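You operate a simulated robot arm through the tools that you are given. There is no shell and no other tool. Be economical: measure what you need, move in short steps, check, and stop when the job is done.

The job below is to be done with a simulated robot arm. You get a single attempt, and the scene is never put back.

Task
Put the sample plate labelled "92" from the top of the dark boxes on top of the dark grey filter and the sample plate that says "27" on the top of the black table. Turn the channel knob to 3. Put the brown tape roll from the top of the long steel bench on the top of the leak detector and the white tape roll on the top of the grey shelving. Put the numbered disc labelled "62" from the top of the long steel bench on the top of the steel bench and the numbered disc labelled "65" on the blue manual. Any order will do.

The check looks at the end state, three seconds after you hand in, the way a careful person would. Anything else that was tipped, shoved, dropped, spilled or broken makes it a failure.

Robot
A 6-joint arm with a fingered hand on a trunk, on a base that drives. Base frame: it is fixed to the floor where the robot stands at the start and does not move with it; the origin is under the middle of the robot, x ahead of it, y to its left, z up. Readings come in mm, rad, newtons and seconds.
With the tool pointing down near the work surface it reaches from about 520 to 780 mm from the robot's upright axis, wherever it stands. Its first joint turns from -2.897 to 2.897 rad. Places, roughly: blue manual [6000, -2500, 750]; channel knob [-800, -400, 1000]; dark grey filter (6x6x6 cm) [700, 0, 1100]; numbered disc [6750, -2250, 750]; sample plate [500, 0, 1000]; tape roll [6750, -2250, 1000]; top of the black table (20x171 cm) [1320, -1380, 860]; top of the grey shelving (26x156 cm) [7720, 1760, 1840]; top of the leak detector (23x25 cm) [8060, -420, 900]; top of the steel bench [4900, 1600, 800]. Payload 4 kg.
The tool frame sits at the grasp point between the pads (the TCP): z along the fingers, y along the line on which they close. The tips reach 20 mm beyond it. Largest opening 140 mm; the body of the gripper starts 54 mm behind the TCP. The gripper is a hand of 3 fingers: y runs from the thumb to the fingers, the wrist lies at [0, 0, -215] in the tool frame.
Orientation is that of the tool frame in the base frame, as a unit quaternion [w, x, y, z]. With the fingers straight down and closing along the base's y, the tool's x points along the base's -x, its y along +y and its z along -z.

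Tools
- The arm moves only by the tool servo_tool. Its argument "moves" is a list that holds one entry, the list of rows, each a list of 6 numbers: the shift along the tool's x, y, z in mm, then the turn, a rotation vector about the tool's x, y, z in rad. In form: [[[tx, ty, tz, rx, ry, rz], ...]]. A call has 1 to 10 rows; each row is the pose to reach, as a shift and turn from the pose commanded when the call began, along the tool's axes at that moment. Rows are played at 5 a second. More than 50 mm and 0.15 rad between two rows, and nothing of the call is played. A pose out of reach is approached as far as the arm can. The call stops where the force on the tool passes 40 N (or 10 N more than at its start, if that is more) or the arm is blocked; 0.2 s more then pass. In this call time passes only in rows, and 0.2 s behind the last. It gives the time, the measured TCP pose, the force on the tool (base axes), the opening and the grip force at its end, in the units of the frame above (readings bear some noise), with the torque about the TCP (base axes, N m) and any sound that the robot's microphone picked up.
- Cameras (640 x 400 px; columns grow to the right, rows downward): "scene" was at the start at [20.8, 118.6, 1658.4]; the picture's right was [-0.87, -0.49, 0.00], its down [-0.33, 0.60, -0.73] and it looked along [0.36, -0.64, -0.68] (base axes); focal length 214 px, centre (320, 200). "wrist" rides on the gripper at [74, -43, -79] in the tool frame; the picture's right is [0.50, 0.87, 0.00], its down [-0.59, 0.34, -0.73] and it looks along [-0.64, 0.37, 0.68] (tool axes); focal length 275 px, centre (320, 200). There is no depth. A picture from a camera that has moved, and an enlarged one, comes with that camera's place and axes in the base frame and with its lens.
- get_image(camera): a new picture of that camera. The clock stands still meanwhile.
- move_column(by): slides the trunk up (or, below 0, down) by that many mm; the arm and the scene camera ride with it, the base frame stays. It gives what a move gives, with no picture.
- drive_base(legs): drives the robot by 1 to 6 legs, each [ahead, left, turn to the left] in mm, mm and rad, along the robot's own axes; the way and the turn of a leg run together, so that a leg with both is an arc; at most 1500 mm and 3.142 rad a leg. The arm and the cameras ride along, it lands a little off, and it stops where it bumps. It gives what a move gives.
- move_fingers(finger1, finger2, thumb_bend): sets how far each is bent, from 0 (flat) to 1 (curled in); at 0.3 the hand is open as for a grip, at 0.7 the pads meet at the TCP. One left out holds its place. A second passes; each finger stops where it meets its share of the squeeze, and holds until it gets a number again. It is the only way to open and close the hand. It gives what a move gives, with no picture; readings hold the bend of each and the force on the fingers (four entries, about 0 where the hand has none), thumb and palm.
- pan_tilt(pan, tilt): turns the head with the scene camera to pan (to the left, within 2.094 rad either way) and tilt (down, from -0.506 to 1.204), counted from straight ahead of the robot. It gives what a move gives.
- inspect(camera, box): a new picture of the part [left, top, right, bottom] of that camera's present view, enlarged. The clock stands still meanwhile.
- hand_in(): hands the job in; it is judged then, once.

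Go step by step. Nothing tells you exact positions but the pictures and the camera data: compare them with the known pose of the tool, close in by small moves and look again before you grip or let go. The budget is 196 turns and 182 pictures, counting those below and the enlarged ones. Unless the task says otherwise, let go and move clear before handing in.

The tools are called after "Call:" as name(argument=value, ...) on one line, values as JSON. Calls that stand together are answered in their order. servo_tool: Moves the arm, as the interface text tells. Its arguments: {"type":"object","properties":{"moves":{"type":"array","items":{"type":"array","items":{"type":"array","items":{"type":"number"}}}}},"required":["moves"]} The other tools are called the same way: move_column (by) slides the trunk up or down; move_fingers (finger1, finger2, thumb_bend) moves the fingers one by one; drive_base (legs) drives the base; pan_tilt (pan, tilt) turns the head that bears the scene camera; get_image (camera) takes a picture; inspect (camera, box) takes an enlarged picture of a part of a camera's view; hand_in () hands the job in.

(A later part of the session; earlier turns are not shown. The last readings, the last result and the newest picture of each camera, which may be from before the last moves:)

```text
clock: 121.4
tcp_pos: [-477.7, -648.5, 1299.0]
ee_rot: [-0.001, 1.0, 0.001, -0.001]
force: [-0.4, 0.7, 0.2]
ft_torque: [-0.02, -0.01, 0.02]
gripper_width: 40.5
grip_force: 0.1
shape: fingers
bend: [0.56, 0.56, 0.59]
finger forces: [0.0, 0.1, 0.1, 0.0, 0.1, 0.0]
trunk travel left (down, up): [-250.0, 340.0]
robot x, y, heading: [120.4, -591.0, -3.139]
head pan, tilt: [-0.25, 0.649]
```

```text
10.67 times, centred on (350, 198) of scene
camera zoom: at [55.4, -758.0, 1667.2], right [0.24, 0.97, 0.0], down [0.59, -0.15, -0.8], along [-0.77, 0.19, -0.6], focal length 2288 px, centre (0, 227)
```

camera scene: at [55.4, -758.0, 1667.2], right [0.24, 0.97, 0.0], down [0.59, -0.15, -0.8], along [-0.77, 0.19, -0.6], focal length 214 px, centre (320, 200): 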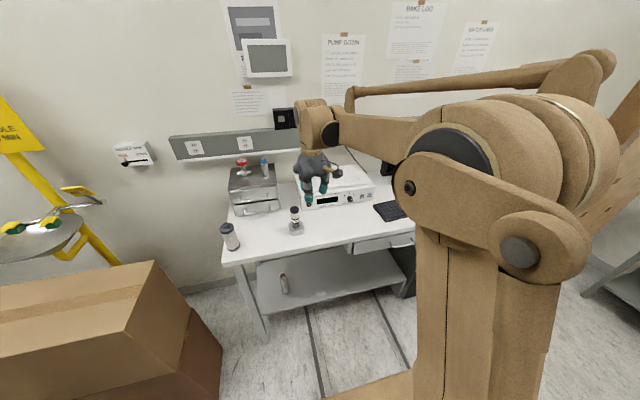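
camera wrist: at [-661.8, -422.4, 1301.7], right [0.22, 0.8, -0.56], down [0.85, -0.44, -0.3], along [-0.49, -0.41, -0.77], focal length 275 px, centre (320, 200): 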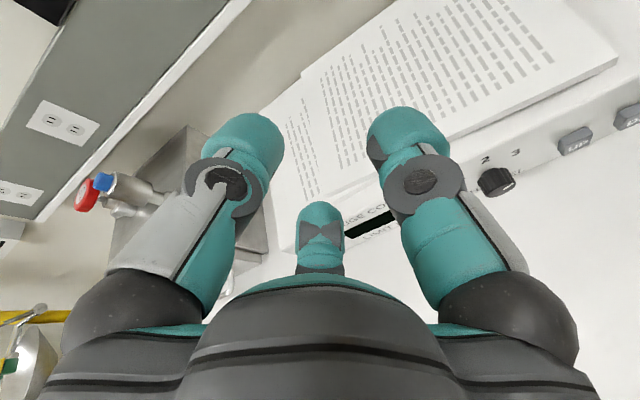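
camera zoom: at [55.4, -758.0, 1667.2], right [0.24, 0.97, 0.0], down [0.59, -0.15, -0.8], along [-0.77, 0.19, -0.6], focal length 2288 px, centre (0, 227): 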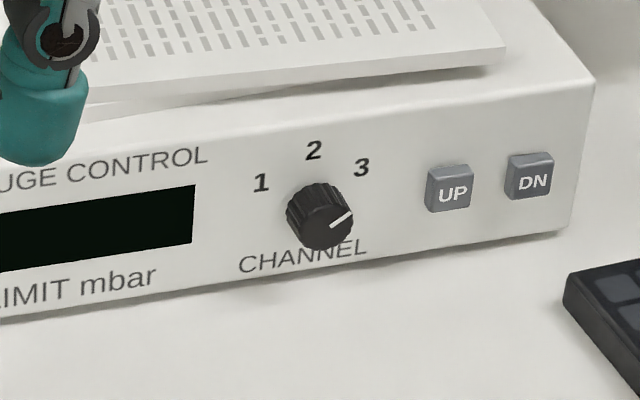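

The pointer is at 3 (about +60°, matching the label). The knob job is done. Now I turn around to face the far side of the room and look at the route.

Call:
drive_base(legs=[[0, 0, 1.571], [0, 0, 1.569]])

Call:
pan_tilt(pan=0.0, tilt=0.35)

Call:
get_image(camera="scene")

Call:
pan_tilt(pan=0.8, tilt=0.4)

Call:
get_image(camera="scene")

```text
clock: 129.4
tcp_pos: [718.1, -553.6, 1298.9]
ee_rot: [0.001, 0.016, 1.0, -0.002]
force: [0.0, -0.5, 0.7]
ft_torque: [0.01, 0.0, -0.03]
gripper_width: 40.1
grip_force: 0.0
shape: fingers
bend: [0.56, 0.56, 0.59]
finger forces: [0.0, 0.0, 0.1, 0.1, 0.1, 0.0]
trunk travel left (down, up): [-250.0, 340.0]
robot x, y, heading: [116.2, -588.7, -0.034]
head pan, tilt: [-0.25, 0.649]
```

```text
clock: 130.2
tcp_pos: [718.9, -552.6, 1298.1]
ee_rot: [0.001, 0.016, 1.0, -0.002]
force: [-0.9, -1.0, 0.5]
ft_torque: [0.01, -0.01, 0.0]
gripper_width: 39.9
grip_force: 0.1
shape: fingers
bend: [0.56, 0.56, 0.59]
finger forces: [0.0, 0.1, 0.0, 0.0, 0.0, 0.1]
trunk travel left (down, up): [-250.0, 340.0]
robot x, y, heading: [119.0, -590.9, -0.029]
head pan, tilt: [0.0, 0.351]
```

```text
85 pictures are left
camera scene: at [199.4, -401.9, 1694.1], right [-0.03, -1.0, 0.0], down [-0.34, 0.01, -0.94], along [0.94, -0.03, -0.34], focal length 214 px, centre (320, 200)
```

scene: 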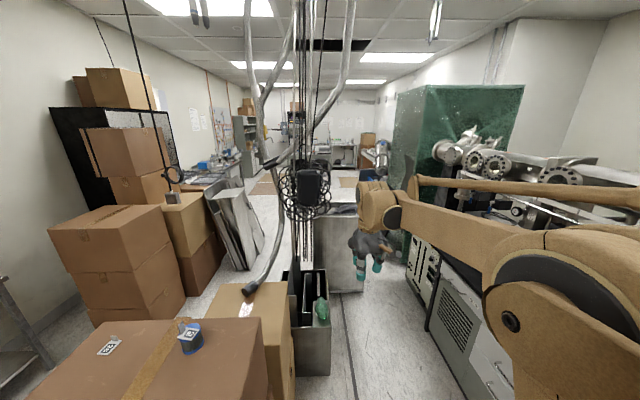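

```text
clock: 131.3
tcp_pos: [719.1, -554.1, 1299.7]
ee_rot: [0.001, 0.017, 1.0, -0.002]
force: [-0.1, 0.1, 1.0]
ft_torque: [0.01, -0.01, 0.0]
gripper_width: 40.3
grip_force: 0.0
shape: fingers
bend: [0.56, 0.56, 0.59]
finger forces: [0.0, 0.0, 0.0, 0.1, 0.1, 0.0]
trunk travel left (down, up): [-250.0, 340.0]
robot x, y, heading: [119.4, -588.5, -0.033]
head pan, tilt: [0.799, 0.4]
```

```text
84 pictures are left
camera scene: at [173.1, -334.6, 1689.7], right [0.69, -0.72, 0.0], down [-0.28, -0.27, -0.92], along [0.66, 0.64, -0.39], focal length 214 px, centre (320, 200)
```

scene: 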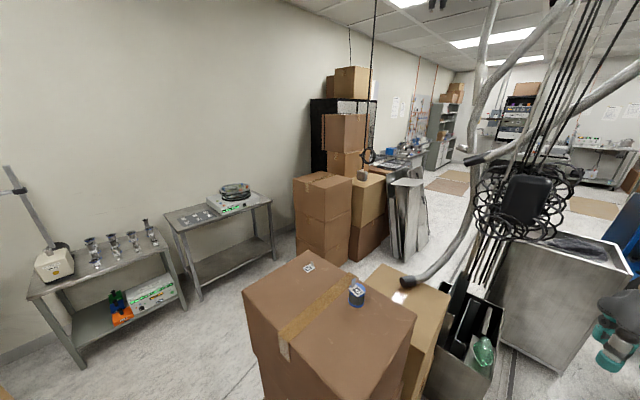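

The right lane is too narrow; the left lane between the boxes is passable. I'll go around the near box on its left side: back a little, strafe left, then forward, checking as I go.

Call:
drive_base(legs=[[-80, 0, 0.032], [0, 1190, 0]])

Call:
pan_tilt(pan=0.0, tilt=0.5)

Call:
get_image(camera="scene")

```text
clock: 138.1
tcp_pos: [621.1, 685.4, 1298.7]
ee_rot: [0.001, -0.012, 1.0, -0.002]
force: [-0.1, 0.0, 0.3]
ft_torque: [0.0, 0.01, -0.01]
gripper_width: 40.0
grip_force: 0.1
shape: fingers
bend: [0.56, 0.56, 0.59]
finger forces: [0.1, 0.0, 0.0, 0.1, 0.1, 0.0]
trunk travel left (down, up): [-250.0, 340.0]
robot x, y, heading: [21.5, 613.7, 0.029]
head pan, tilt: [0.799, 0.4]
```

```text
clock: 139.2
tcp_pos: [620.7, 683.9, 1299.2]
ee_rot: [0.001, -0.012, 1.0, -0.001]
force: [0.6, -1.0, 0.0]
ft_torque: [0.05, 0.03, 0.0]
gripper_width: 39.9
grip_force: 0.1
shape: fingers
bend: [0.56, 0.56, 0.59]
finger forces: [0.1, 0.0, 0.0, 0.0, 0.0, 0.1]
trunk travel left (down, up): [-250.0, 340.0]
robot x, y, heading: [27.1, 614.9, 0.024]
head pan, tilt: [0.0, 0.499]
```

```text
83 pictures are left
camera scene: at [91.4, 805.2, 1680.5], right [0.03, -1.0, 0.0], down [-0.48, -0.01, -0.88], along [0.88, 0.02, -0.48], focal length 214 px, centre (320, 200)
```

scene: 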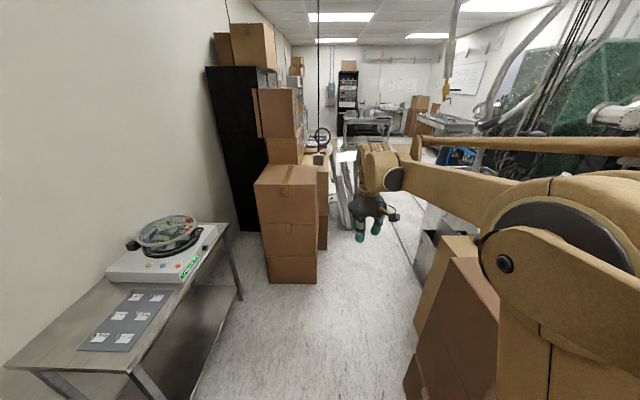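

The lane ahead is clear between the boxes. I'll drive forward, then diagonally right into the middle lane.

Call:
drive_base(legs=[[1230, -56, -0.025], [700, -550, 0]])

Call:
get_image(camera="scene")

```text
clock: 149.0
tcp_pos: [2473.1, 87.2, 1297.0]
ee_rot: [-0.001, 0.072, 0.997, -0.002]
force: [1.6, -0.2, 0.2]
ft_torque: [0.06, 0.09, 0.01]
gripper_width: 40.4
grip_force: 0.1
shape: fingers
bend: [0.56, 0.56, 0.59]
finger forces: [0.0, 0.0, 0.0, 0.0, 0.1, 0.1]
trunk travel left (down, up): [-250.0, 340.0]
robot x, y, heading: [1866.6, 118.8, -0.138]
head pan, tilt: [0.0, 0.499]
stopped in leg 2: the robot was blocked; the commanded pose is now the measured one
```

```text
82 pictures are left
camera scene: at [1974.4, 293.8, 1680.1], right [-0.14, -0.99, 0.0], down [-0.48, 0.07, -0.88], along [0.87, -0.12, -0.48], focal length 214 px, centre (320, 200)
```

scene: 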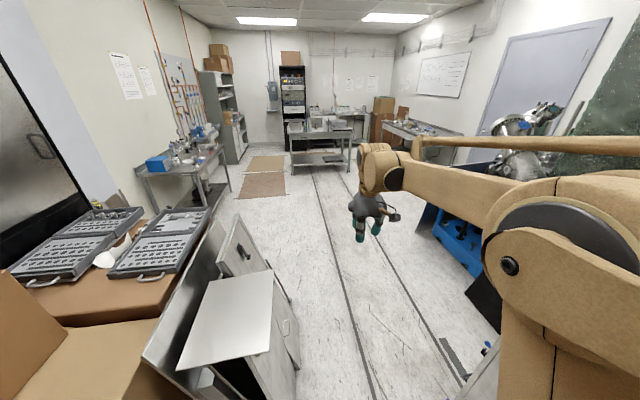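

I bumped something on the right. I'll move left and look at what it was.

Call:
drive_base(legs=[[-60, 60, 0.05]])

Call:
pan_tilt(pan=-0.9, tilt=0.9)

Call:
get_image(camera="scene")

Call:
pan_tilt(pan=0.6, tilt=0.95)

Call:
get_image(camera="scene")

```text
clock: 150.0
tcp_pos: [2410.6, 189.1, 1301.7]
ee_rot: [0.002, 0.045, 0.999, -0.004]
force: [0.6, 1.1, 0.8]
ft_torque: [-0.03, 0.0, 0.0]
gripper_width: 40.3
grip_force: 0.1
shape: fingers
bend: [0.56, 0.56, 0.59]
finger forces: [0.1, 0.0, 0.0, 0.1, 0.0, 0.1]
trunk travel left (down, up): [-250.0, 340.0]
robot x, y, heading: [1811.7, 186.0, -0.088]
head pan, tilt: [0.0, 0.499]
```

```text
clock: 151.2
tcp_pos: [2412.9, 186.4, 1300.4]
ee_rot: [0.001, 0.045, 0.999, -0.002]
force: [0.0, -0.3, -1.2]
ft_torque: [-0.01, 0.0, 0.02]
gripper_width: 40.3
grip_force: 0.1
shape: fingers
bend: [0.56, 0.56, 0.59]
finger forces: [0.0, 0.1, 0.0, 0.0, 0.1, 0.0]
trunk travel left (down, up): [-250.0, 340.0]
robot x, y, heading: [1814.8, 181.9, -0.088]
head pan, tilt: [-0.901, 0.901]
```

```text
81 pictures are left
camera scene: at [1853.5, 313.0, 1646.7], right [-0.84, -0.55, 0.0], down [-0.43, 0.65, -0.62], along [0.34, -0.52, -0.78], focal length 214 px, centre (320, 200)
```

scene: 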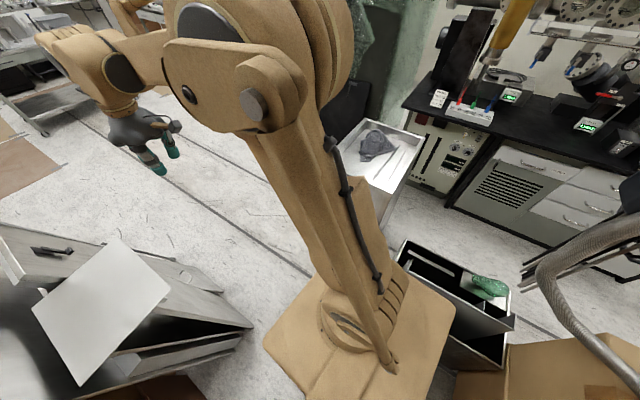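

```text
clock: 152.8
tcp_pos: [2411.8, 186.6, 1298.7]
ee_rot: [0.002, 0.046, 0.999, -0.001]
force: [0.4, 0.4, 0.5]
ft_torque: [0.03, 0.01, -0.01]
gripper_width: 40.4
grip_force: 0.1
shape: fingers
bend: [0.56, 0.56, 0.59]
finger forces: [0.1, 0.0, 0.1, 0.0, 0.0, 0.0]
trunk travel left (down, up): [-250.0, 340.0]
robot x, y, heading: [1813.1, 184.8, -0.084]
head pan, tilt: [0.6, 0.949]
```

```text
80 pictures are left
camera scene: at [1875.5, 411.6, 1643.0], right [0.49, -0.87, 0.0], down [-0.71, -0.4, -0.58], along [0.51, 0.28, -0.81], focal length 214 px, centre (320, 200)
```

scene: 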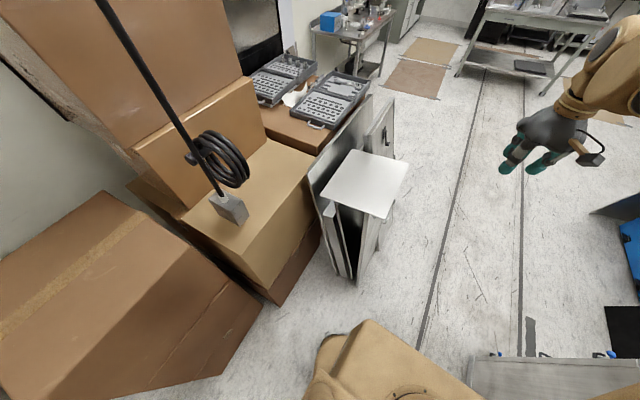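

Nothing on the floor seems to be touching; I suspect the hook or hose hanging at about (1800,-50,1620) met my shoulder. I'll look up on that side.

Call:
pan_tilt(pan=-1.3, tilt=-0.1)

Call:
get_image(camera="scene")

Call:
pan_tilt(pan=-0.7, tilt=0.2)

Call:
get_image(camera="scene")

```text
clock: 154.7
tcp_pos: [2412.8, 187.3, 1300.5]
ee_rot: [0.002, 0.045, 0.999, -0.002]
force: [0.2, 0.7, -0.9]
ft_torque: [-0.01, 0.01, -0.05]
gripper_width: 40.1
grip_force: 0.1
shape: fingers
bend: [0.56, 0.56, 0.59]
finger forces: [0.0, 0.1, 0.0, 0.1, 0.1, 0.0]
trunk travel left (down, up): [-250.0, 340.0]
robot x, y, heading: [1815.6, 184.0, -0.09]
head pan, tilt: [-1.3, -0.099]
```

```text
79 pictures are left
camera scene: at [1827.8, 290.4, 1735.5], right [-0.98, -0.18, 0.0], down [0.02, -0.1, -1.0], along [0.18, -0.98, 0.1], focal length 214 px, centre (320, 200)
```

scene: 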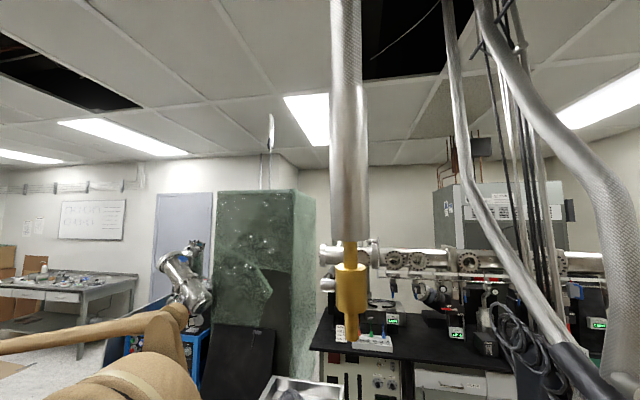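

```text
clock: 155.7
tcp_pos: [2412.4, 187.6, 1300.3]
ee_rot: [0.001, 0.046, 0.999, -0.002]
force: [0.0, -0.2, 0.4]
ft_torque: [0.0, -0.02, 0.0]
gripper_width: 40.1
grip_force: 0.0
shape: fingers
bend: [0.56, 0.56, 0.59]
finger forces: [0.0, 0.0, 0.0, 0.1, 0.0, 0.1]
trunk travel left (down, up): [-250.0, 340.0]
robot x, y, heading: [1816.1, 181.7, -0.089]
head pan, tilt: [-0.7, 0.201]
```

```text
78 pictures are left
camera scene: at [1877.6, 309.9, 1708.3], right [-0.71, -0.7, 0.0], down [-0.14, 0.14, -0.98], along [0.69, -0.7, -0.2], focal length 214 px, centre (320, 200)
```

scene: 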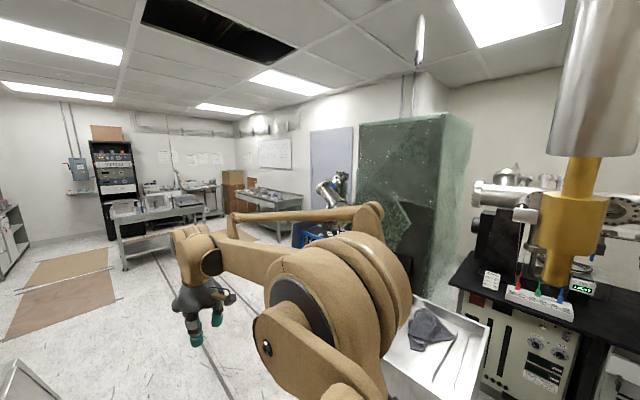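

Confirmed: the yellow nozzle hangs at about (1842,-11), bottom z≈1590, and my shoulder touched it. I'll pass it on the left, then centre in the lane.

Call:
drive_base(legs=[[0, 45, 0.088], [225, 0, 0], [0, -155, 0]])

Call:
pan_tilt(pan=0.1, tilt=0.6)

Call:
get_image(camera="scene")

```text
clock: 158.9
tcp_pos: [2632.6, 125.9, 1300.8]
ee_rot: [0.002, 0.001, 1.0, -0.002]
force: [-0.3, -0.2, -0.5]
ft_torque: [0.05, 0.01, -0.05]
gripper_width: 40.2
grip_force: 0.1
shape: fingers
bend: [0.56, 0.56, 0.59]
finger forces: [0.0, 0.1, 0.1, 0.0, 0.0, 0.0]
trunk travel left (down, up): [-250.0, 340.0]
robot x, y, heading: [2037.3, 73.7, -0.002]
head pan, tilt: [-0.7, 0.201]
```

```text
clock: 160.0
tcp_pos: [2633.1, 128.0, 1301.1]
ee_rot: [0.002, 0.001, 1.0, 0.0]
force: [0.6, -0.2, 0.2]
ft_torque: [-0.01, 0.02, -0.01]
gripper_width: 40.5
grip_force: 0.0
shape: fingers
bend: [0.56, 0.56, 0.59]
finger forces: [0.0, 0.0, 0.0, 0.0, 0.1, 0.0]
trunk travel left (down, up): [-250.0, 340.0]
robot x, y, heading: [2036.6, 72.0, -0.003]
head pan, tilt: [0.099, 0.6]
```

```text
77 pictures are left
camera scene: at [2106.8, 271.7, 1671.5], right [0.1, -1.0, 0.0], down [-0.56, -0.06, -0.83], along [0.82, 0.08, -0.56], focal length 214 px, centre (320, 200)
```

scene: 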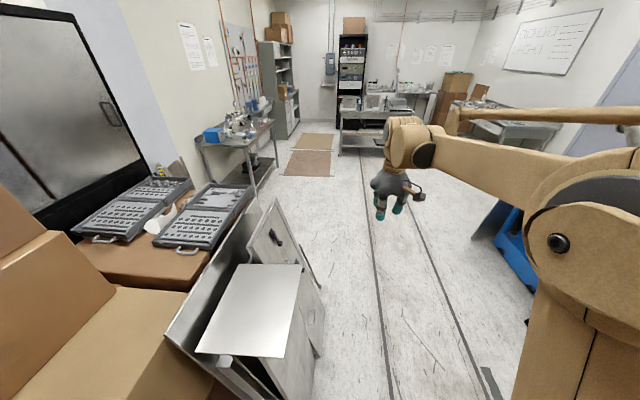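

The lane ahead is open. I'll shift slightly right and drive forward.

Call:
drive_base(legs=[[300, -75, 0], [1350, 0, 0]])

Call:
pan_tilt(pan=-0.35, tilt=0.35)

Call:
get_image(camera="scene")

```text
clock: 168.5
tcp_pos: [4279.7, 54.9, 1300.1]
ee_rot: [0.002, 0.0, 1.0, -0.002]
force: [0.0, -1.6, 0.4]
ft_torque: [-0.03, 0.01, -0.01]
gripper_width: 40.2
grip_force: 0.0
shape: fingers
bend: [0.56, 0.56, 0.59]
finger forces: [0.0, 0.0, 0.1, 0.1, 0.0, 0.0]
trunk travel left (down, up): [-250.0, 340.0]
robot x, y, heading: [3682.7, 2.1, 0.003]
head pan, tilt: [0.099, 0.6]
```

```text
clock: 169.4
tcp_pos: [4278.2, 56.3, 1299.7]
ee_rot: [0.002, 0.0, 1.0, -0.002]
force: [0.4, 0.3, 0.0]
ft_torque: [0.01, 0.03, -0.01]
gripper_width: 40.2
grip_force: 0.0
shape: fingers
bend: [0.56, 0.56, 0.59]
finger forces: [0.0, 0.0, 0.1, 0.1, 0.1, 0.1]
trunk travel left (down, up): [-250.0, 340.0]
robot x, y, heading: [3682.8, -0.0, 0.0]
head pan, tilt: [-0.351, 0.351]
```

```text
76 pictures are left
camera scene: at [3751.7, 158.3, 1694.2], right [-0.34, -0.94, 0.0], down [-0.32, 0.12, -0.94], along [0.88, -0.32, -0.34], focal length 214 px, centre (320, 200)
```

scene: 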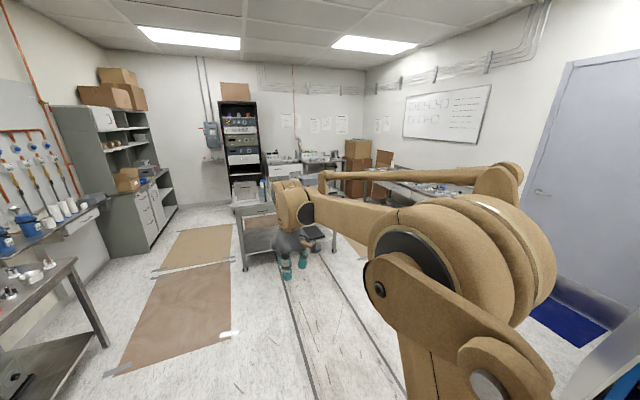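

Call:
pan_tilt(pan=-0.9, tilt=0.6)

Call:
get_image(camera="scene")

Call:
inspect(camera="wrist", box=[0, 0, 640, 400])

```text
clock: 170.3
tcp_pos: [4278.4, 56.0, 1300.7]
ee_rot: [0.001, 0.0, 1.0, -0.001]
force: [-0.2, -0.8, -0.9]
ft_torque: [0.02, 0.02, -0.01]
gripper_width: 40.1
grip_force: 0.1
shape: fingers
bend: [0.56, 0.56, 0.59]
finger forces: [0.0, 0.0, 0.0, 0.0, 0.1, 0.0]
trunk travel left (down, up): [-250.0, 340.0]
robot x, y, heading: [3686.4, -0.5, 0.001]
head pan, tilt: [-0.901, 0.6]
```

```text
75 pictures are left
camera scene: at [3719.2, 120.9, 1671.5], right [-0.78, -0.62, 0.0], down [-0.35, 0.44, -0.83], along [0.51, -0.65, -0.56], focal length 214 px, centre (320, 200)
```

scene: 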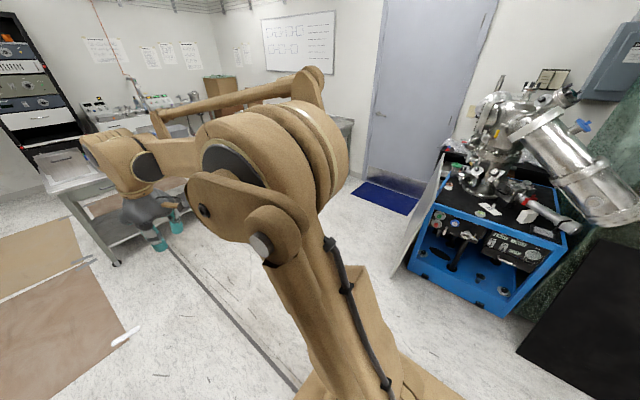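

```text
1.00 times, centred on (320, 200) of wrist (not enlarged: the box is as wide or as high as the picture)
camera zoom: at [4205.4, 14.5, 1379.4], right [-0.5, 0.87, -0.01], down [0.58, 0.34, 0.74], along [0.64, 0.36, -0.68], focal length 275 px, centre (320, 200)
```

zoom: 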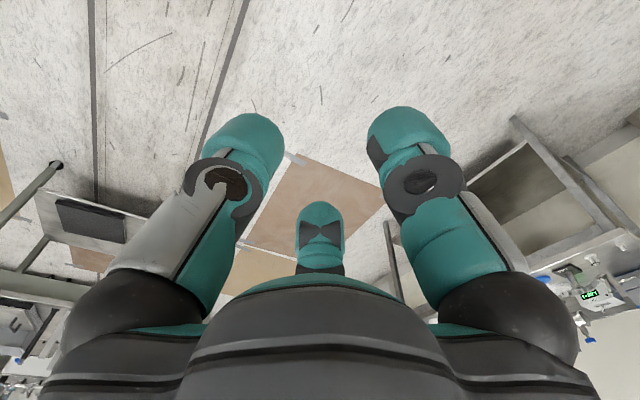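

The floor between the lane and the right-hand bench is free. I'll drive diagonally toward it.

Call:
drive_base(legs=[[1300, -700, 0]])

Call:
pan_tilt(pan=-0.5, tilt=0.4)

Call:
get_image(camera="scene")

Call:
pan_tilt(pan=-1.3, tilt=0.4)

Call:
get_image(camera="scene")

```text
clock: 177.6
tcp_pos: [5551.3, -669.8, 1300.9]
ee_rot: [0.002, 0.007, 1.0, -0.002]
force: [-0.3, -0.6, 0.3]
ft_torque: [-0.03, 0.03, 0.0]
gripper_width: 40.4
grip_force: 0.2
shape: fingers
bend: [0.56, 0.56, 0.59]
finger forces: [0.0, 0.0, 0.0, 0.0, 0.1, 0.1]
trunk travel left (down, up): [-250.0, 340.0]
robot x, y, heading: [4957.7, -717.9, -0.014]
head pan, tilt: [-0.901, 0.6]
```

```text
clock: 178.4
tcp_pos: [5549.8, -669.3, 1300.5]
ee_rot: [0.001, 0.008, 1.0, -0.002]
force: [0.4, 0.1, 0.9]
ft_torque: [0.01, 0.03, 0.0]
gripper_width: 40.3
grip_force: 0.0
shape: fingers
bend: [0.56, 0.56, 0.59]
finger forces: [0.1, 0.1, 0.1, 0.0, 0.1, 0.0]
trunk travel left (down, up): [-250.0, 340.0]
robot x, y, heading: [4955.9, -716.9, -0.014]
head pan, tilt: [-0.499, 0.4]
```

```text
73 pictures are left
camera scene: at [5018.2, -571.7, 1689.6], right [-0.49, -0.87, 0.0], down [-0.34, 0.19, -0.92], along [0.8, -0.45, -0.39], focal length 214 px, centre (320, 200)
```

scene: 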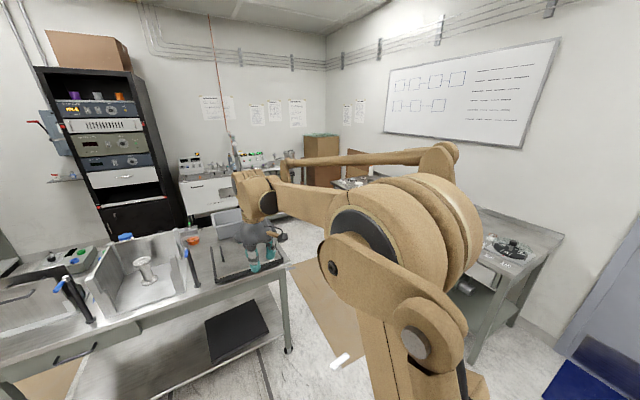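

```text
clock: 179.6
tcp_pos: [5549.5, -668.8, 1300.4]
ee_rot: [0.003, 0.007, 1.0, -0.002]
force: [0.6, 0.0, -0.1]
ft_torque: [0.03, -0.05, 0.02]
gripper_width: 40.5
grip_force: 0.2
shape: fingers
bend: [0.56, 0.56, 0.59]
finger forces: [0.0, 0.0, 0.1, 0.0, 0.1, 0.1]
trunk travel left (down, up): [-250.0, 340.0]
robot x, y, heading: [4955.1, -717.2, -0.014]
head pan, tilt: [-1.3, 0.4]
```

```text
72 pictures are left
camera scene: at [4961.1, -615.7, 1689.7], right [-0.97, -0.26, 0.0], down [-0.1, 0.38, -0.92], along [0.24, -0.89, -0.39], focal length 214 px, centre (320, 200)
```

scene: 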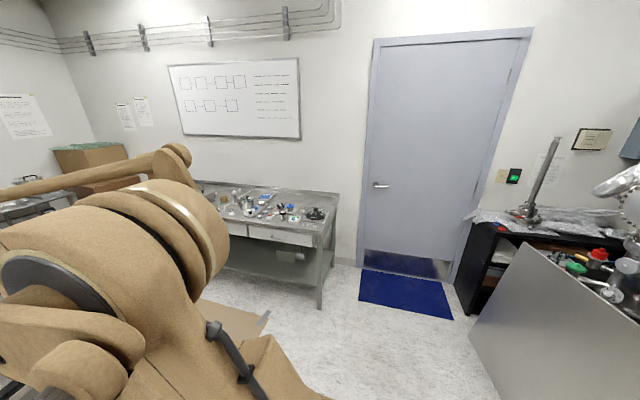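

The long steel bench spans x≈5260 onward with its front edge at y≈-1920. I'll move in front of it, turn to face it and look.

Call:
drive_base(legs=[[700, -560, 0], [0, 0, -1.557]])

Call:
pan_tilt(pan=0.35, tilt=0.55)

Call:
get_image(camera="scene")

Call:
pan_tilt(pan=-0.6, tilt=0.6)

Call:
get_image(camera="scene")

```text
clock: 188.1
tcp_pos: [5728.7, -1863.6, 1300.6]
ee_rot: [0.0, 0.695, 0.719, -0.002]
force: [-0.1, 0.2, -2.0]
ft_torque: [0.01, 0.02, -0.07]
gripper_width: 40.0
grip_force: 0.0
shape: fingers
bend: [0.56, 0.56, 0.59]
finger forces: [0.0, 0.0, 0.0, 0.0, 0.1, 0.1]
trunk travel left (down, up): [-250.0, 340.0]
robot x, y, heading: [5652.8, -1266.0, -1.537]
head pan, tilt: [-1.3, 0.4]
```

```text
clock: 189.8
tcp_pos: [5730.5, -1862.9, 1300.8]
ee_rot: [0.0, 0.695, 0.719, -0.003]
force: [0.0, -0.1, -1.0]
ft_torque: [0.02, -0.04, -0.01]
gripper_width: 40.3
grip_force: 0.0
shape: fingers
bend: [0.56, 0.56, 0.59]
finger forces: [0.0, 0.0, 0.1, 0.0, 0.0, 0.0]
trunk travel left (down, up): [-250.0, 340.0]
robot x, y, heading: [5651.6, -1266.4, -1.53]
head pan, tilt: [0.351, 0.55]
```

```text
71 pictures are left
camera scene: at [5875.5, -1326.8, 1675.9], right [-0.93, -0.38, 0.0], down [-0.2, 0.48, -0.85], along [0.32, -0.79, -0.52], focal length 214 px, centre (320, 200)
```

scene: 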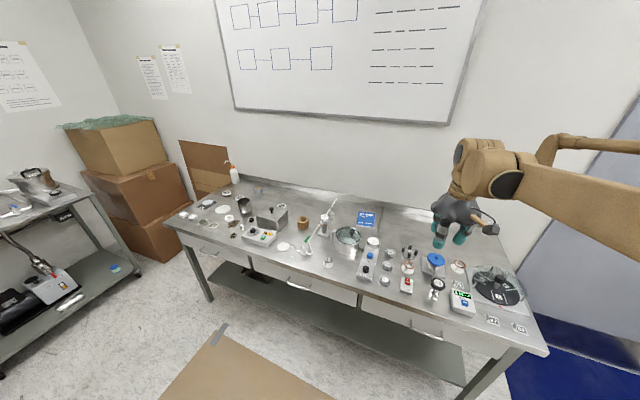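

```text
clock: 191.0
tcp_pos: [5729.8, -1863.4, 1300.8]
ee_rot: [0.0, 0.695, 0.719, -0.002]
force: [0.1, -0.3, -0.4]
ft_torque: [0.01, -0.02, -0.01]
gripper_width: 40.2
grip_force: 0.1
shape: fingers
bend: [0.56, 0.56, 0.59]
finger forces: [0.0, 0.0, 0.0, 0.0, 0.1, 0.0]
trunk travel left (down, up): [-250.0, 340.0]
robot x, y, heading: [5648.3, -1270.1, -1.539]
head pan, tilt: [-0.6, 0.6]
```

```text
70 pictures are left
camera scene: at [5794.5, -1318.3, 1671.4], right [-0.85, 0.53, 0.0], down [0.3, 0.48, -0.82], along [-0.44, -0.7, -0.57], focal length 214 px, centre (320, 200)
```

scene: 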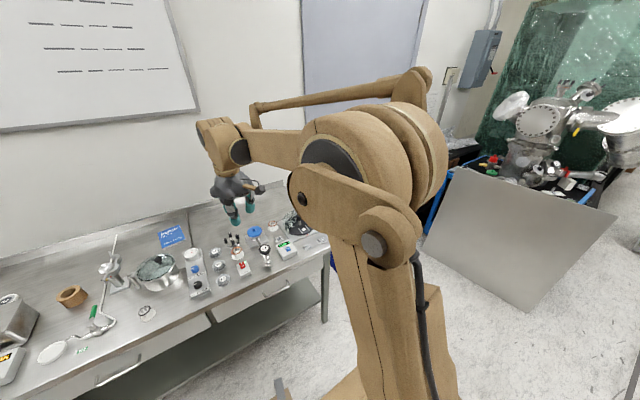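

I see the whole bench: the blue manual, a brown ring (tape roll), white items and discs. I'll zoom in for identification.

Call:
pan_tilt(pan=0.5, tilt=0.6)

Call:
inspect(camera="scene", box=[180, 150, 340, 250])

Call:
inspect(camera="scene", box=[320, 170, 480, 290])

```text
clock: 192.3
tcp_pos: [5730.2, -1863.1, 1300.7]
ee_rot: [0.0, 0.695, 0.719, -0.002]
force: [-0.3, -0.1, -0.3]
ft_torque: [-0.02, 0.03, -0.02]
gripper_width: 40.2
grip_force: 0.0
shape: fingers
bend: [0.56, 0.56, 0.59]
finger forces: [0.0, 0.0, 0.1, 0.0, 0.1, 0.0]
trunk travel left (down, up): [-250.0, 340.0]
robot x, y, heading: [5651.1, -1268.1, -1.536]
head pan, tilt: [0.499, 0.6]
```

```text
4.00 times, centred on (260, 200) of scene
camera zoom: at [5886.7, -1319.6, 1671.4], right [-0.86, -0.51, 0.0], down [-0.29, 0.49, -0.82], along [0.42, -0.71, -0.57], focal length 858 px, centre (560, 200)
```

zoom: 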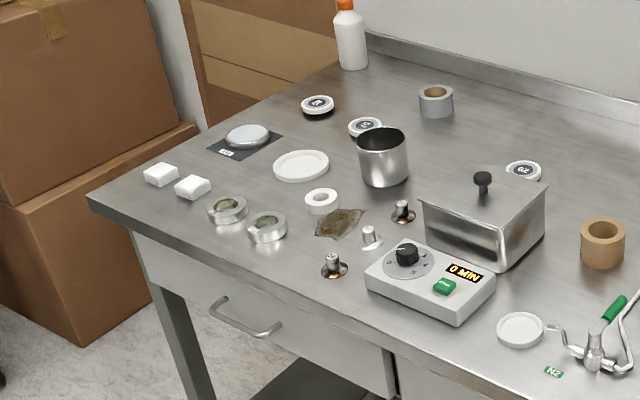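

```text
3.33 times, centred on (400, 230) of scene
camera zoom: at [5886.7, -1319.6, 1671.4], right [-0.86, -0.51, 0.0], down [-0.29, 0.49, -0.82], along [0.42, -0.71, -0.57], focal length 715 px, centre (53, 100)
```

zoom: 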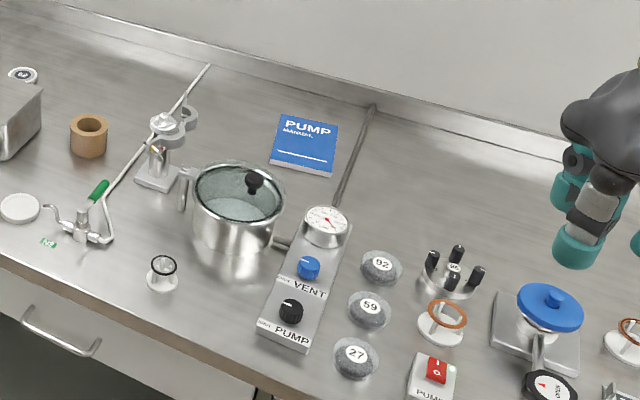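

Tape rolls: brown, white (small ring), grey and others. Three numbered discs are at the back. I'll zoom in on each to read.

Call:
inspect(camera="scene", box=[245, 165, 285, 195])

Call:
inspect(camera="scene", box=[300, 180, 340, 205])

```text
13.33 times, centred on (265, 180) of scene
camera zoom: at [5886.7, -1319.6, 1671.4], right [-0.86, -0.51, 0.0], down [-0.29, 0.49, -0.82], along [0.42, -0.71, -0.57], focal length 2860 px, centre (1053, 467)
```

zoom: 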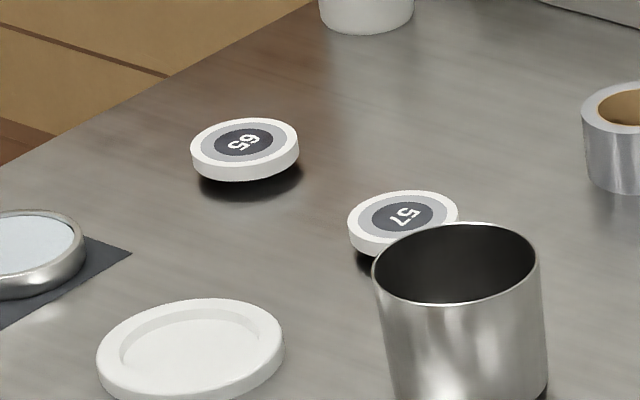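

```text
16.00 times, centred on (320, 192) of scene
camera zoom: at [5886.7, -1319.6, 1671.4], right [-0.86, -0.51, 0.0], down [-0.29, 0.49, -0.82], along [0.42, -0.71, -0.57], focal length 3432 px, centre (320, 320)
```

zoom: 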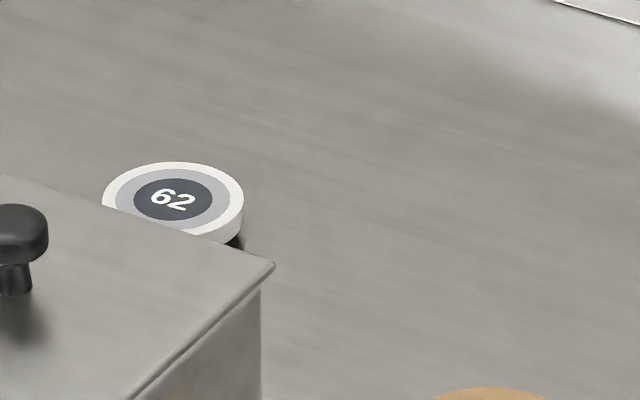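

Discs: 65 (far left), 57, and 62 behind the steel box; the white and brown tape rolls are clear too. First the 65 disc: drive in front of it.

Call:
drive_base(legs=[[0, 1350, -0.034], [330, 0, 0]])

Call:
pan_tilt(pan=0.2, tilt=0.75)

Call:
get_image(camera="scene")

Call:
get_image(camera="wrist")

```text
clock: 200.9
tcp_pos: [7065.1, -2176.8, 1299.5]
ee_rot: [0.0, 0.709, 0.705, -0.003]
force: [0.6, 0.2, -0.1]
ft_torque: [0.04, -0.04, 0.02]
gripper_width: 40.2
grip_force: 0.0
shape: fingers
bend: [0.56, 0.56, 0.59]
finger forces: [0.1, 0.0, 0.0, 0.1, 0.1, 0.0]
trunk travel left (down, up): [-250.0, 340.0]
robot x, y, heading: [7010.5, -1578.3, -1.576]
head pan, tilt: [0.499, 0.6]
```

```text
clock: 201.7
tcp_pos: [7064.9, -2175.5, 1300.3]
ee_rot: [0.0, 0.709, 0.706, -0.003]
force: [-1.1, -0.4, 0.5]
ft_torque: [-0.01, -0.02, 0.03]
gripper_width: 40.2
grip_force: 0.1
shape: fingers
bend: [0.56, 0.56, 0.59]
finger forces: [0.1, 0.0, 0.0, 0.0, 0.1, 0.0]
trunk travel left (down, up): [-250.0, 340.0]
robot x, y, heading: [7013.0, -1582.0, -1.576]
head pan, tilt: [0.201, 0.75]
```

```text
65 pictures are left
camera scene: at [7219.0, -1641.6, 1658.6], right [-0.98, -0.2, 0.0], down [-0.13, 0.67, -0.73], along [0.14, -0.72, -0.68], focal length 214 px, centre (320, 200)
```

scene: 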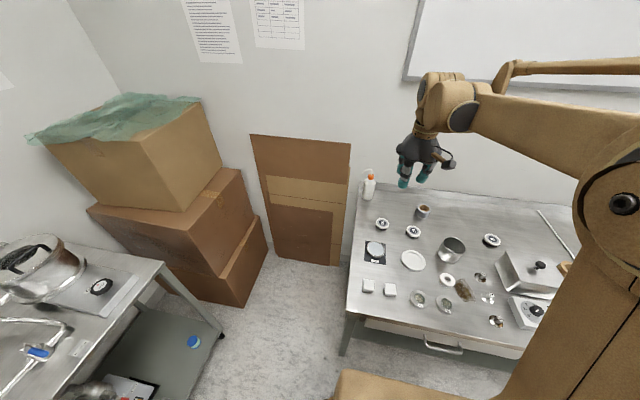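

```text
64 pictures are left
camera wrist: at [7024.8, -2099.7, 1379.3], right [0.87, 0.5, -0.01], down [0.34, -0.59, 0.74], along [0.36, -0.64, -0.68], focal length 275 px, centre (320, 200)
```

wrist: 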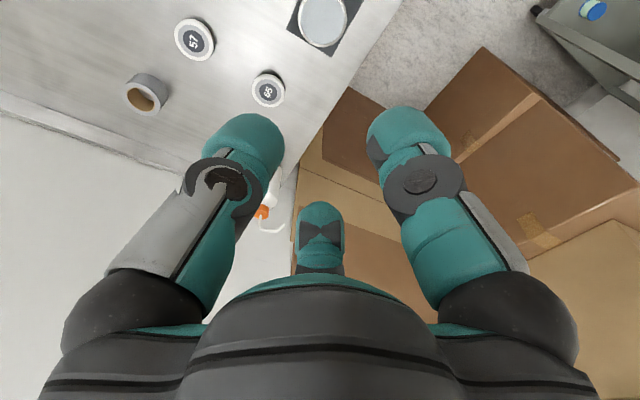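

Disc 65 is at about (7055,-2373, top z≈860). I'll advance 100 mm, open the hand for its roughly 53 mm, and go above it.

Call:
drive_base(legs=[[100, 0, 0]])

Call:
move_fingers(finger1=0.43, finger2=0.43, thumb_bend=0.43)

Call:
servo_tool(moves=[[[-14, -1, 43, 0, 0, 0], [-28, -3, 86, 0, 0, 0], [-41, -4, 129, 0, 0, 0], [-55, -6, 172, 0, 0, 0], [-69, -7, 215, 0, 0, 0], [-83, -9, 258, 0, 0, 0], [-96, -10, 300, 0, 0, 0]]])

Call:
get_image(camera="wrist")

```text
clock: 202.8
tcp_pos: [7065.7, -2276.9, 1298.4]
ee_rot: [-0.001, 0.709, 0.705, -0.002]
force: [-0.5, -0.2, 0.3]
ft_torque: [0.05, 0.01, 0.02]
gripper_width: 40.4
grip_force: 0.0
shape: fingers
bend: [0.56, 0.56, 0.59]
finger forces: [0.1, 0.0, 0.0, 0.0, 0.0, 0.1]
trunk travel left (down, up): [-250.0, 340.0]
robot x, y, heading: [7015.2, -1680.3, -1.572]
head pan, tilt: [0.201, 0.75]
```

```text
clock: 203.8
tcp_pos: [7065.1, -2277.0, 1300.6]
ee_rot: [0.0, 0.71, 0.705, -0.004]
force: [0.3, -0.2, -0.4]
ft_torque: [0.03, 0.02, -0.03]
gripper_width: 85.4
grip_force: 0.1
shape: fingers
bend: [0.43, 0.43, 0.43]
finger forces: [0.0, 0.0, 0.0, 0.0, 0.0, 0.1]
trunk travel left (down, up): [-250.0, 340.0]
robot x, y, heading: [7010.4, -1674.4, -1.579]
head pan, tilt: [0.201, 0.75]
```

```text
clock: 205.4
tcp_pos: [7053.5, -2374.2, 1001.4]
ee_rot: [0.0, 0.708, 0.706, -0.003]
force: [-0.5, -0.3, 0.2]
ft_torque: [0.02, -0.01, 0.0]
gripper_width: 85.5
grip_force: 0.1
shape: fingers
bend: [0.43, 0.43, 0.43]
finger forces: [0.1, 0.0, 0.0, 0.1, 0.0, 0.1]
trunk travel left (down, up): [-250.0, 340.0]
robot x, y, heading: [7011.5, -1680.1, -1.569]
head pan, tilt: [0.201, 0.75]
```

```text
63 pictures are left
camera wrist: at [7013.3, -2297.9, 1080.6], right [0.87, 0.5, -0.01], down [0.34, -0.59, 0.73], along [0.36, -0.64, -0.68], focal length 275 px, centre (320, 200)
```

wrist: 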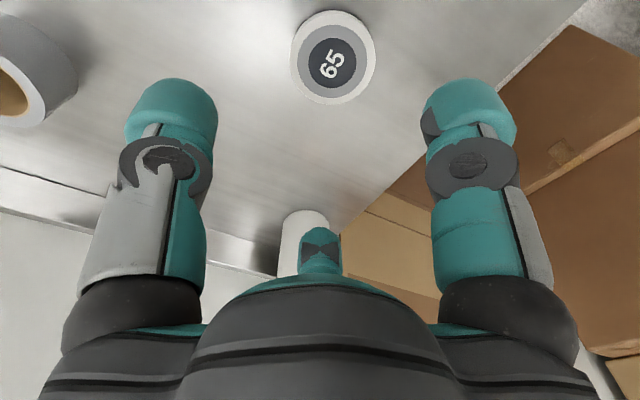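

Disc centre is at about (7060,-2362) and about 60 mm wide. I'll open a bit more, centre over it and descend to z≈900.

Call:
move_fingers(finger1=0.38, finger2=0.38, thumb_bend=0.38)

Call:
servo_tool(moves=[[[6, 3, 35, 0, 0, 0], [12, 7, 70, 0, 0, 0], [12, 7, 100, 0, 0, 0]]])

Call:
get_image(camera="wrist")

```text
clock: 206.4
tcp_pos: [7056.1, -2372.7, 1003.1]
ee_rot: [0.001, 0.709, 0.705, -0.003]
force: [0.1, 0.0, -0.4]
ft_torque: [-0.01, 0.01, 0.03]
gripper_width: 100.6
grip_force: 0.1
shape: fingers
bend: [0.38, 0.38, 0.38]
finger forces: [0.0, 0.0, 0.0, 0.1, 0.0, 0.1]
trunk travel left (down, up): [-250.0, 340.0]
robot x, y, heading: [7013.1, -1680.7, -1.573]
head pan, tilt: [0.201, 0.75]
```

```text
clock: 207.2
tcp_pos: [7060.6, -2360.2, 901.3]
ee_rot: [0.0, 0.709, 0.705, -0.003]
force: [-0.5, -0.6, 0.1]
ft_torque: [-0.01, 0.02, -0.04]
gripper_width: 100.7
grip_force: 0.0
shape: fingers
bend: [0.38, 0.38, 0.38]
finger forces: [0.0, 0.0, 0.0, 0.0, 0.1, 0.0]
trunk travel left (down, up): [-250.0, 340.0]
robot x, y, heading: [7013.7, -1676.1, -1.571]
head pan, tilt: [0.201, 0.75]
```

```text
62 pictures are left
camera wrist: at [7018.9, -2285.3, 979.4], right [0.87, 0.5, -0.01], down [0.34, -0.59, 0.74], along [0.36, -0.64, -0.68], focal length 275 px, centre (320, 200)
```

wrist: 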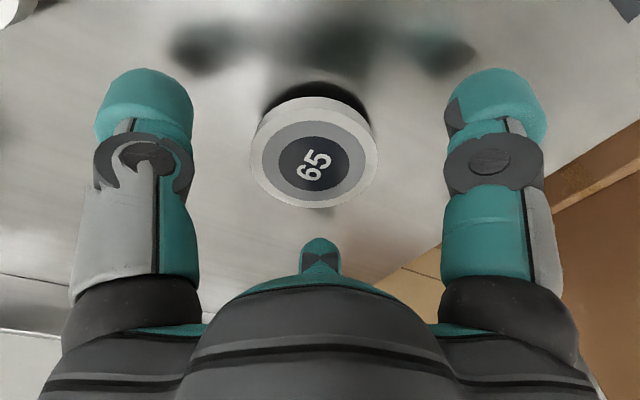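

The disc top triangulates to z≈880 at (7056,-2356). I'll correct, lower to z≈881 and check before closing.

Call:
servo_tool(moves=[[[4, -4, 10, 0, 0, 0], [4, -4, 20, 0, 0, 0]]])

Call:
move_fingers(finger1=0.65, finger2=0.65, thumb_bend=0.65)

Call:
get_image(camera="wrist")

```text
clock: 207.8
tcp_pos: [7056.6, -2355.6, 883.1]
ee_rot: [0.001, 0.709, 0.705, -0.004]
force: [0.1, -11.4, 30.5]
ft_torque: [1.03, -0.7, -0.17]
gripper_width: 101.1
grip_force: 15.8
shape: fingers
bend: [0.38, 0.38, 0.38]
finger forces: [23.8, 3.2, 0.0, 0.0, 3.8, 0.0]
trunk travel left (down, up): [-250.0, 340.0]
robot x, y, heading: [7013.9, -1681.8, -1.579]
head pan, tilt: [0.201, 0.75]
```

```text
clock: 208.2
tcp_pos: [7052.3, -2354.5, 887.2]
ee_rot: [0.0, 0.71, 0.705, -0.006]
force: [-12.8, -3.7, 57.5]
ft_torque: [0.2, 3.2, 0.17]
gripper_width: 73.9
grip_force: 28.7
shape: fingers
bend: [0.45, 0.46, 0.52]
finger forces: [2.4, 1.0, 0.0, 0.0, 54.7, 0.0]
trunk travel left (down, up): [-250.0, 340.0]
robot x, y, heading: [7011.6, -1679.4, -1.573]
head pan, tilt: [0.201, 0.75]
stopped: the force on the tool passed its limit at 45 N (the readings are from after the stop); the commanded pose is now the measured one
```

```text
61 pictures are left
camera wrist: at [7011.2, -2278.6, 965.5], right [0.87, 0.49, -0.01], down [0.34, -0.58, 0.74], along [0.36, -0.65, -0.68], focal length 275 px, centre (320, 200)
```

wrist: 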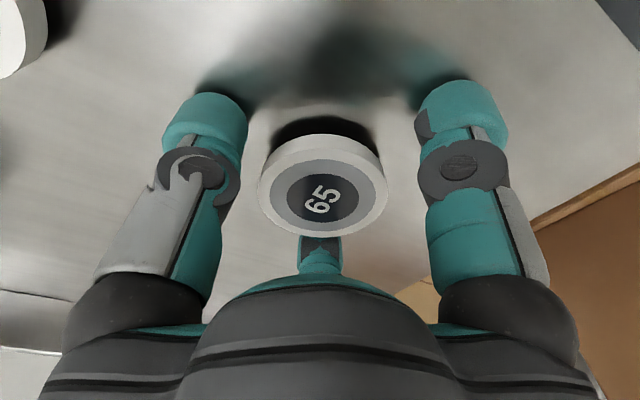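

The tips swing lower while closing and touched the bench. I'll raise 10 mm and then close.

Call:
servo_tool(moves=[[[0, 0, -6, 0, 0, 0], [0, 2, -9, 0, 0, 0]]])

Call:
get_image(camera="wrist")

```text
clock: 208.8
tcp_pos: [7059.2, -2356.6, 890.2]
ee_rot: [0.001, 0.708, 0.706, -0.003]
force: [-0.2, 0.4, 0.2]
ft_torque: [-0.04, 0.01, -0.02]
gripper_width: 52.9
grip_force: 0.4
shape: fingers
bend: [0.47, 0.47, 0.62]
finger forces: [0.2, 0.3, 0.0, 0.0, 0.5, 0.1]
trunk travel left (down, up): [-250.0, 340.0]
robot x, y, heading: [7012.8, -1682.4, -1.574]
head pan, tilt: [0.201, 0.75]
```

```text
60 pictures are left
camera wrist: at [7018.3, -2282.1, 969.1], right [0.87, 0.5, -0.01], down [0.34, -0.59, 0.74], along [0.36, -0.64, -0.68], focal length 275 px, centre (320, 200)
```

wrist: 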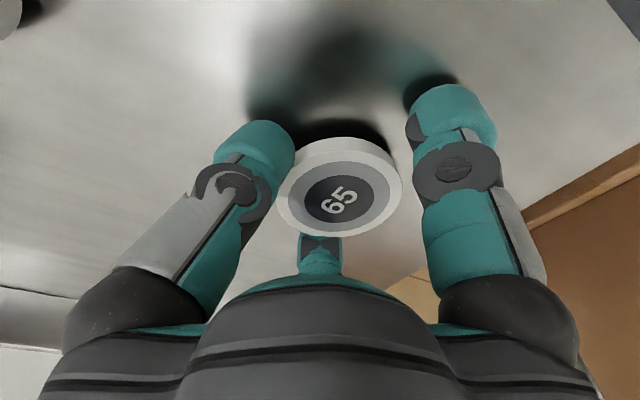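

The disc is between the digits now. Closing the fingers onto it.

Call:
move_fingers(finger1=0.65, finger2=0.65)

Call:
get_image(camera="wrist")

```text
clock: 209.8
tcp_pos: [7058.2, -2358.0, 891.9]
ee_rot: [-0.001, 0.709, 0.705, -0.003]
force: [-0.6, 1.0, 0.2]
ft_torque: [0.01, 0.04, -0.02]
gripper_width: 43.0
grip_force: 10.1
shape: fingers
bend: [0.54, 0.52, 0.62]
finger forces: [9.0, 9.0, 0.0, 0.1, 2.1, 0.1]
trunk travel left (down, up): [-250.0, 340.0]
robot x, y, heading: [7012.8, -1682.1, -1.573]
head pan, tilt: [0.201, 0.75]
```

```text
59 pictures are left
camera wrist: at [7017.2, -2282.3, 969.7], right [0.87, 0.49, -0.01], down [0.34, -0.59, 0.73], along [0.36, -0.64, -0.68], focal length 275 px, centre (320, 200)
```

wrist: 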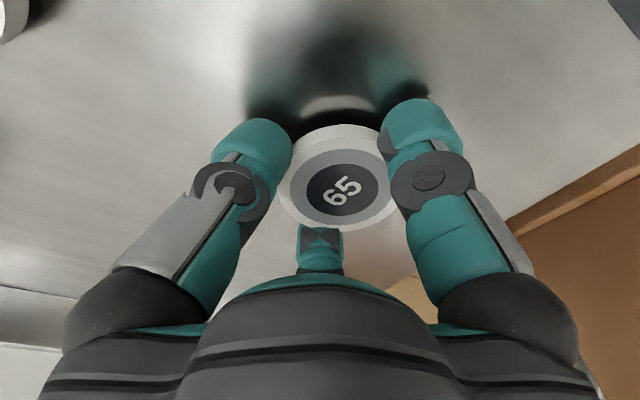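

Gripped under the rim. I'll lift gently and look.

Call:
servo_tool(moves=[[[0, 0, -8, 0, 0, 0], [0, 0, -20, 0, 0, 0], [0, 0, -40, 0, 0, 0]]])

Call:
get_image(camera="wrist")

Call:
inspect(camera="scene", box=[340, 150, 460, 250])

```text
clock: 210.6
tcp_pos: [7059.2, -2357.7, 931.4]
ee_rot: [0.0, 0.709, 0.705, -0.004]
force: [0.3, 0.8, -2.0]
ft_torque: [0.02, 0.0, -0.01]
gripper_width: 43.1
grip_force: 9.8
shape: fingers
bend: [0.54, 0.52, 0.62]
finger forces: [9.0, 8.9, 0.0, 0.0, 2.2, 0.0]
trunk travel left (down, up): [-250.0, 340.0]
robot x, y, heading: [7011.0, -1684.3, -1.574]
head pan, tilt: [0.201, 0.75]
```

```text
58 pictures are left
camera wrist: at [7018.7, -2281.7, 1010.9], right [0.87, 0.49, -0.01], down [0.34, -0.59, 0.74], along [0.36, -0.64, -0.68], focal length 275 px, centre (320, 200)
```

wrist: 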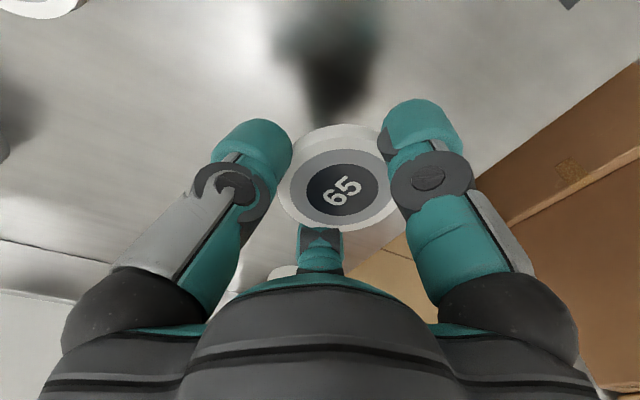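

```text
4.00 times, centred on (400, 200) of scene
camera zoom: at [7218.5, -1742.3, 1658.6], right [-0.98, -0.2, 0.0], down [-0.13, 0.67, -0.73], along [0.14, -0.72, -0.68], focal length 858 px, centre (0, 200)
```

zoom: 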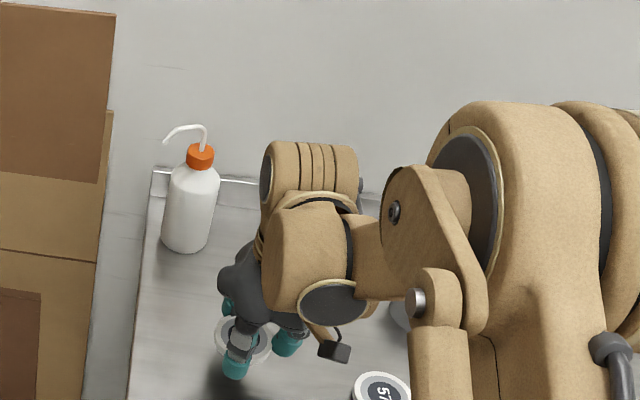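

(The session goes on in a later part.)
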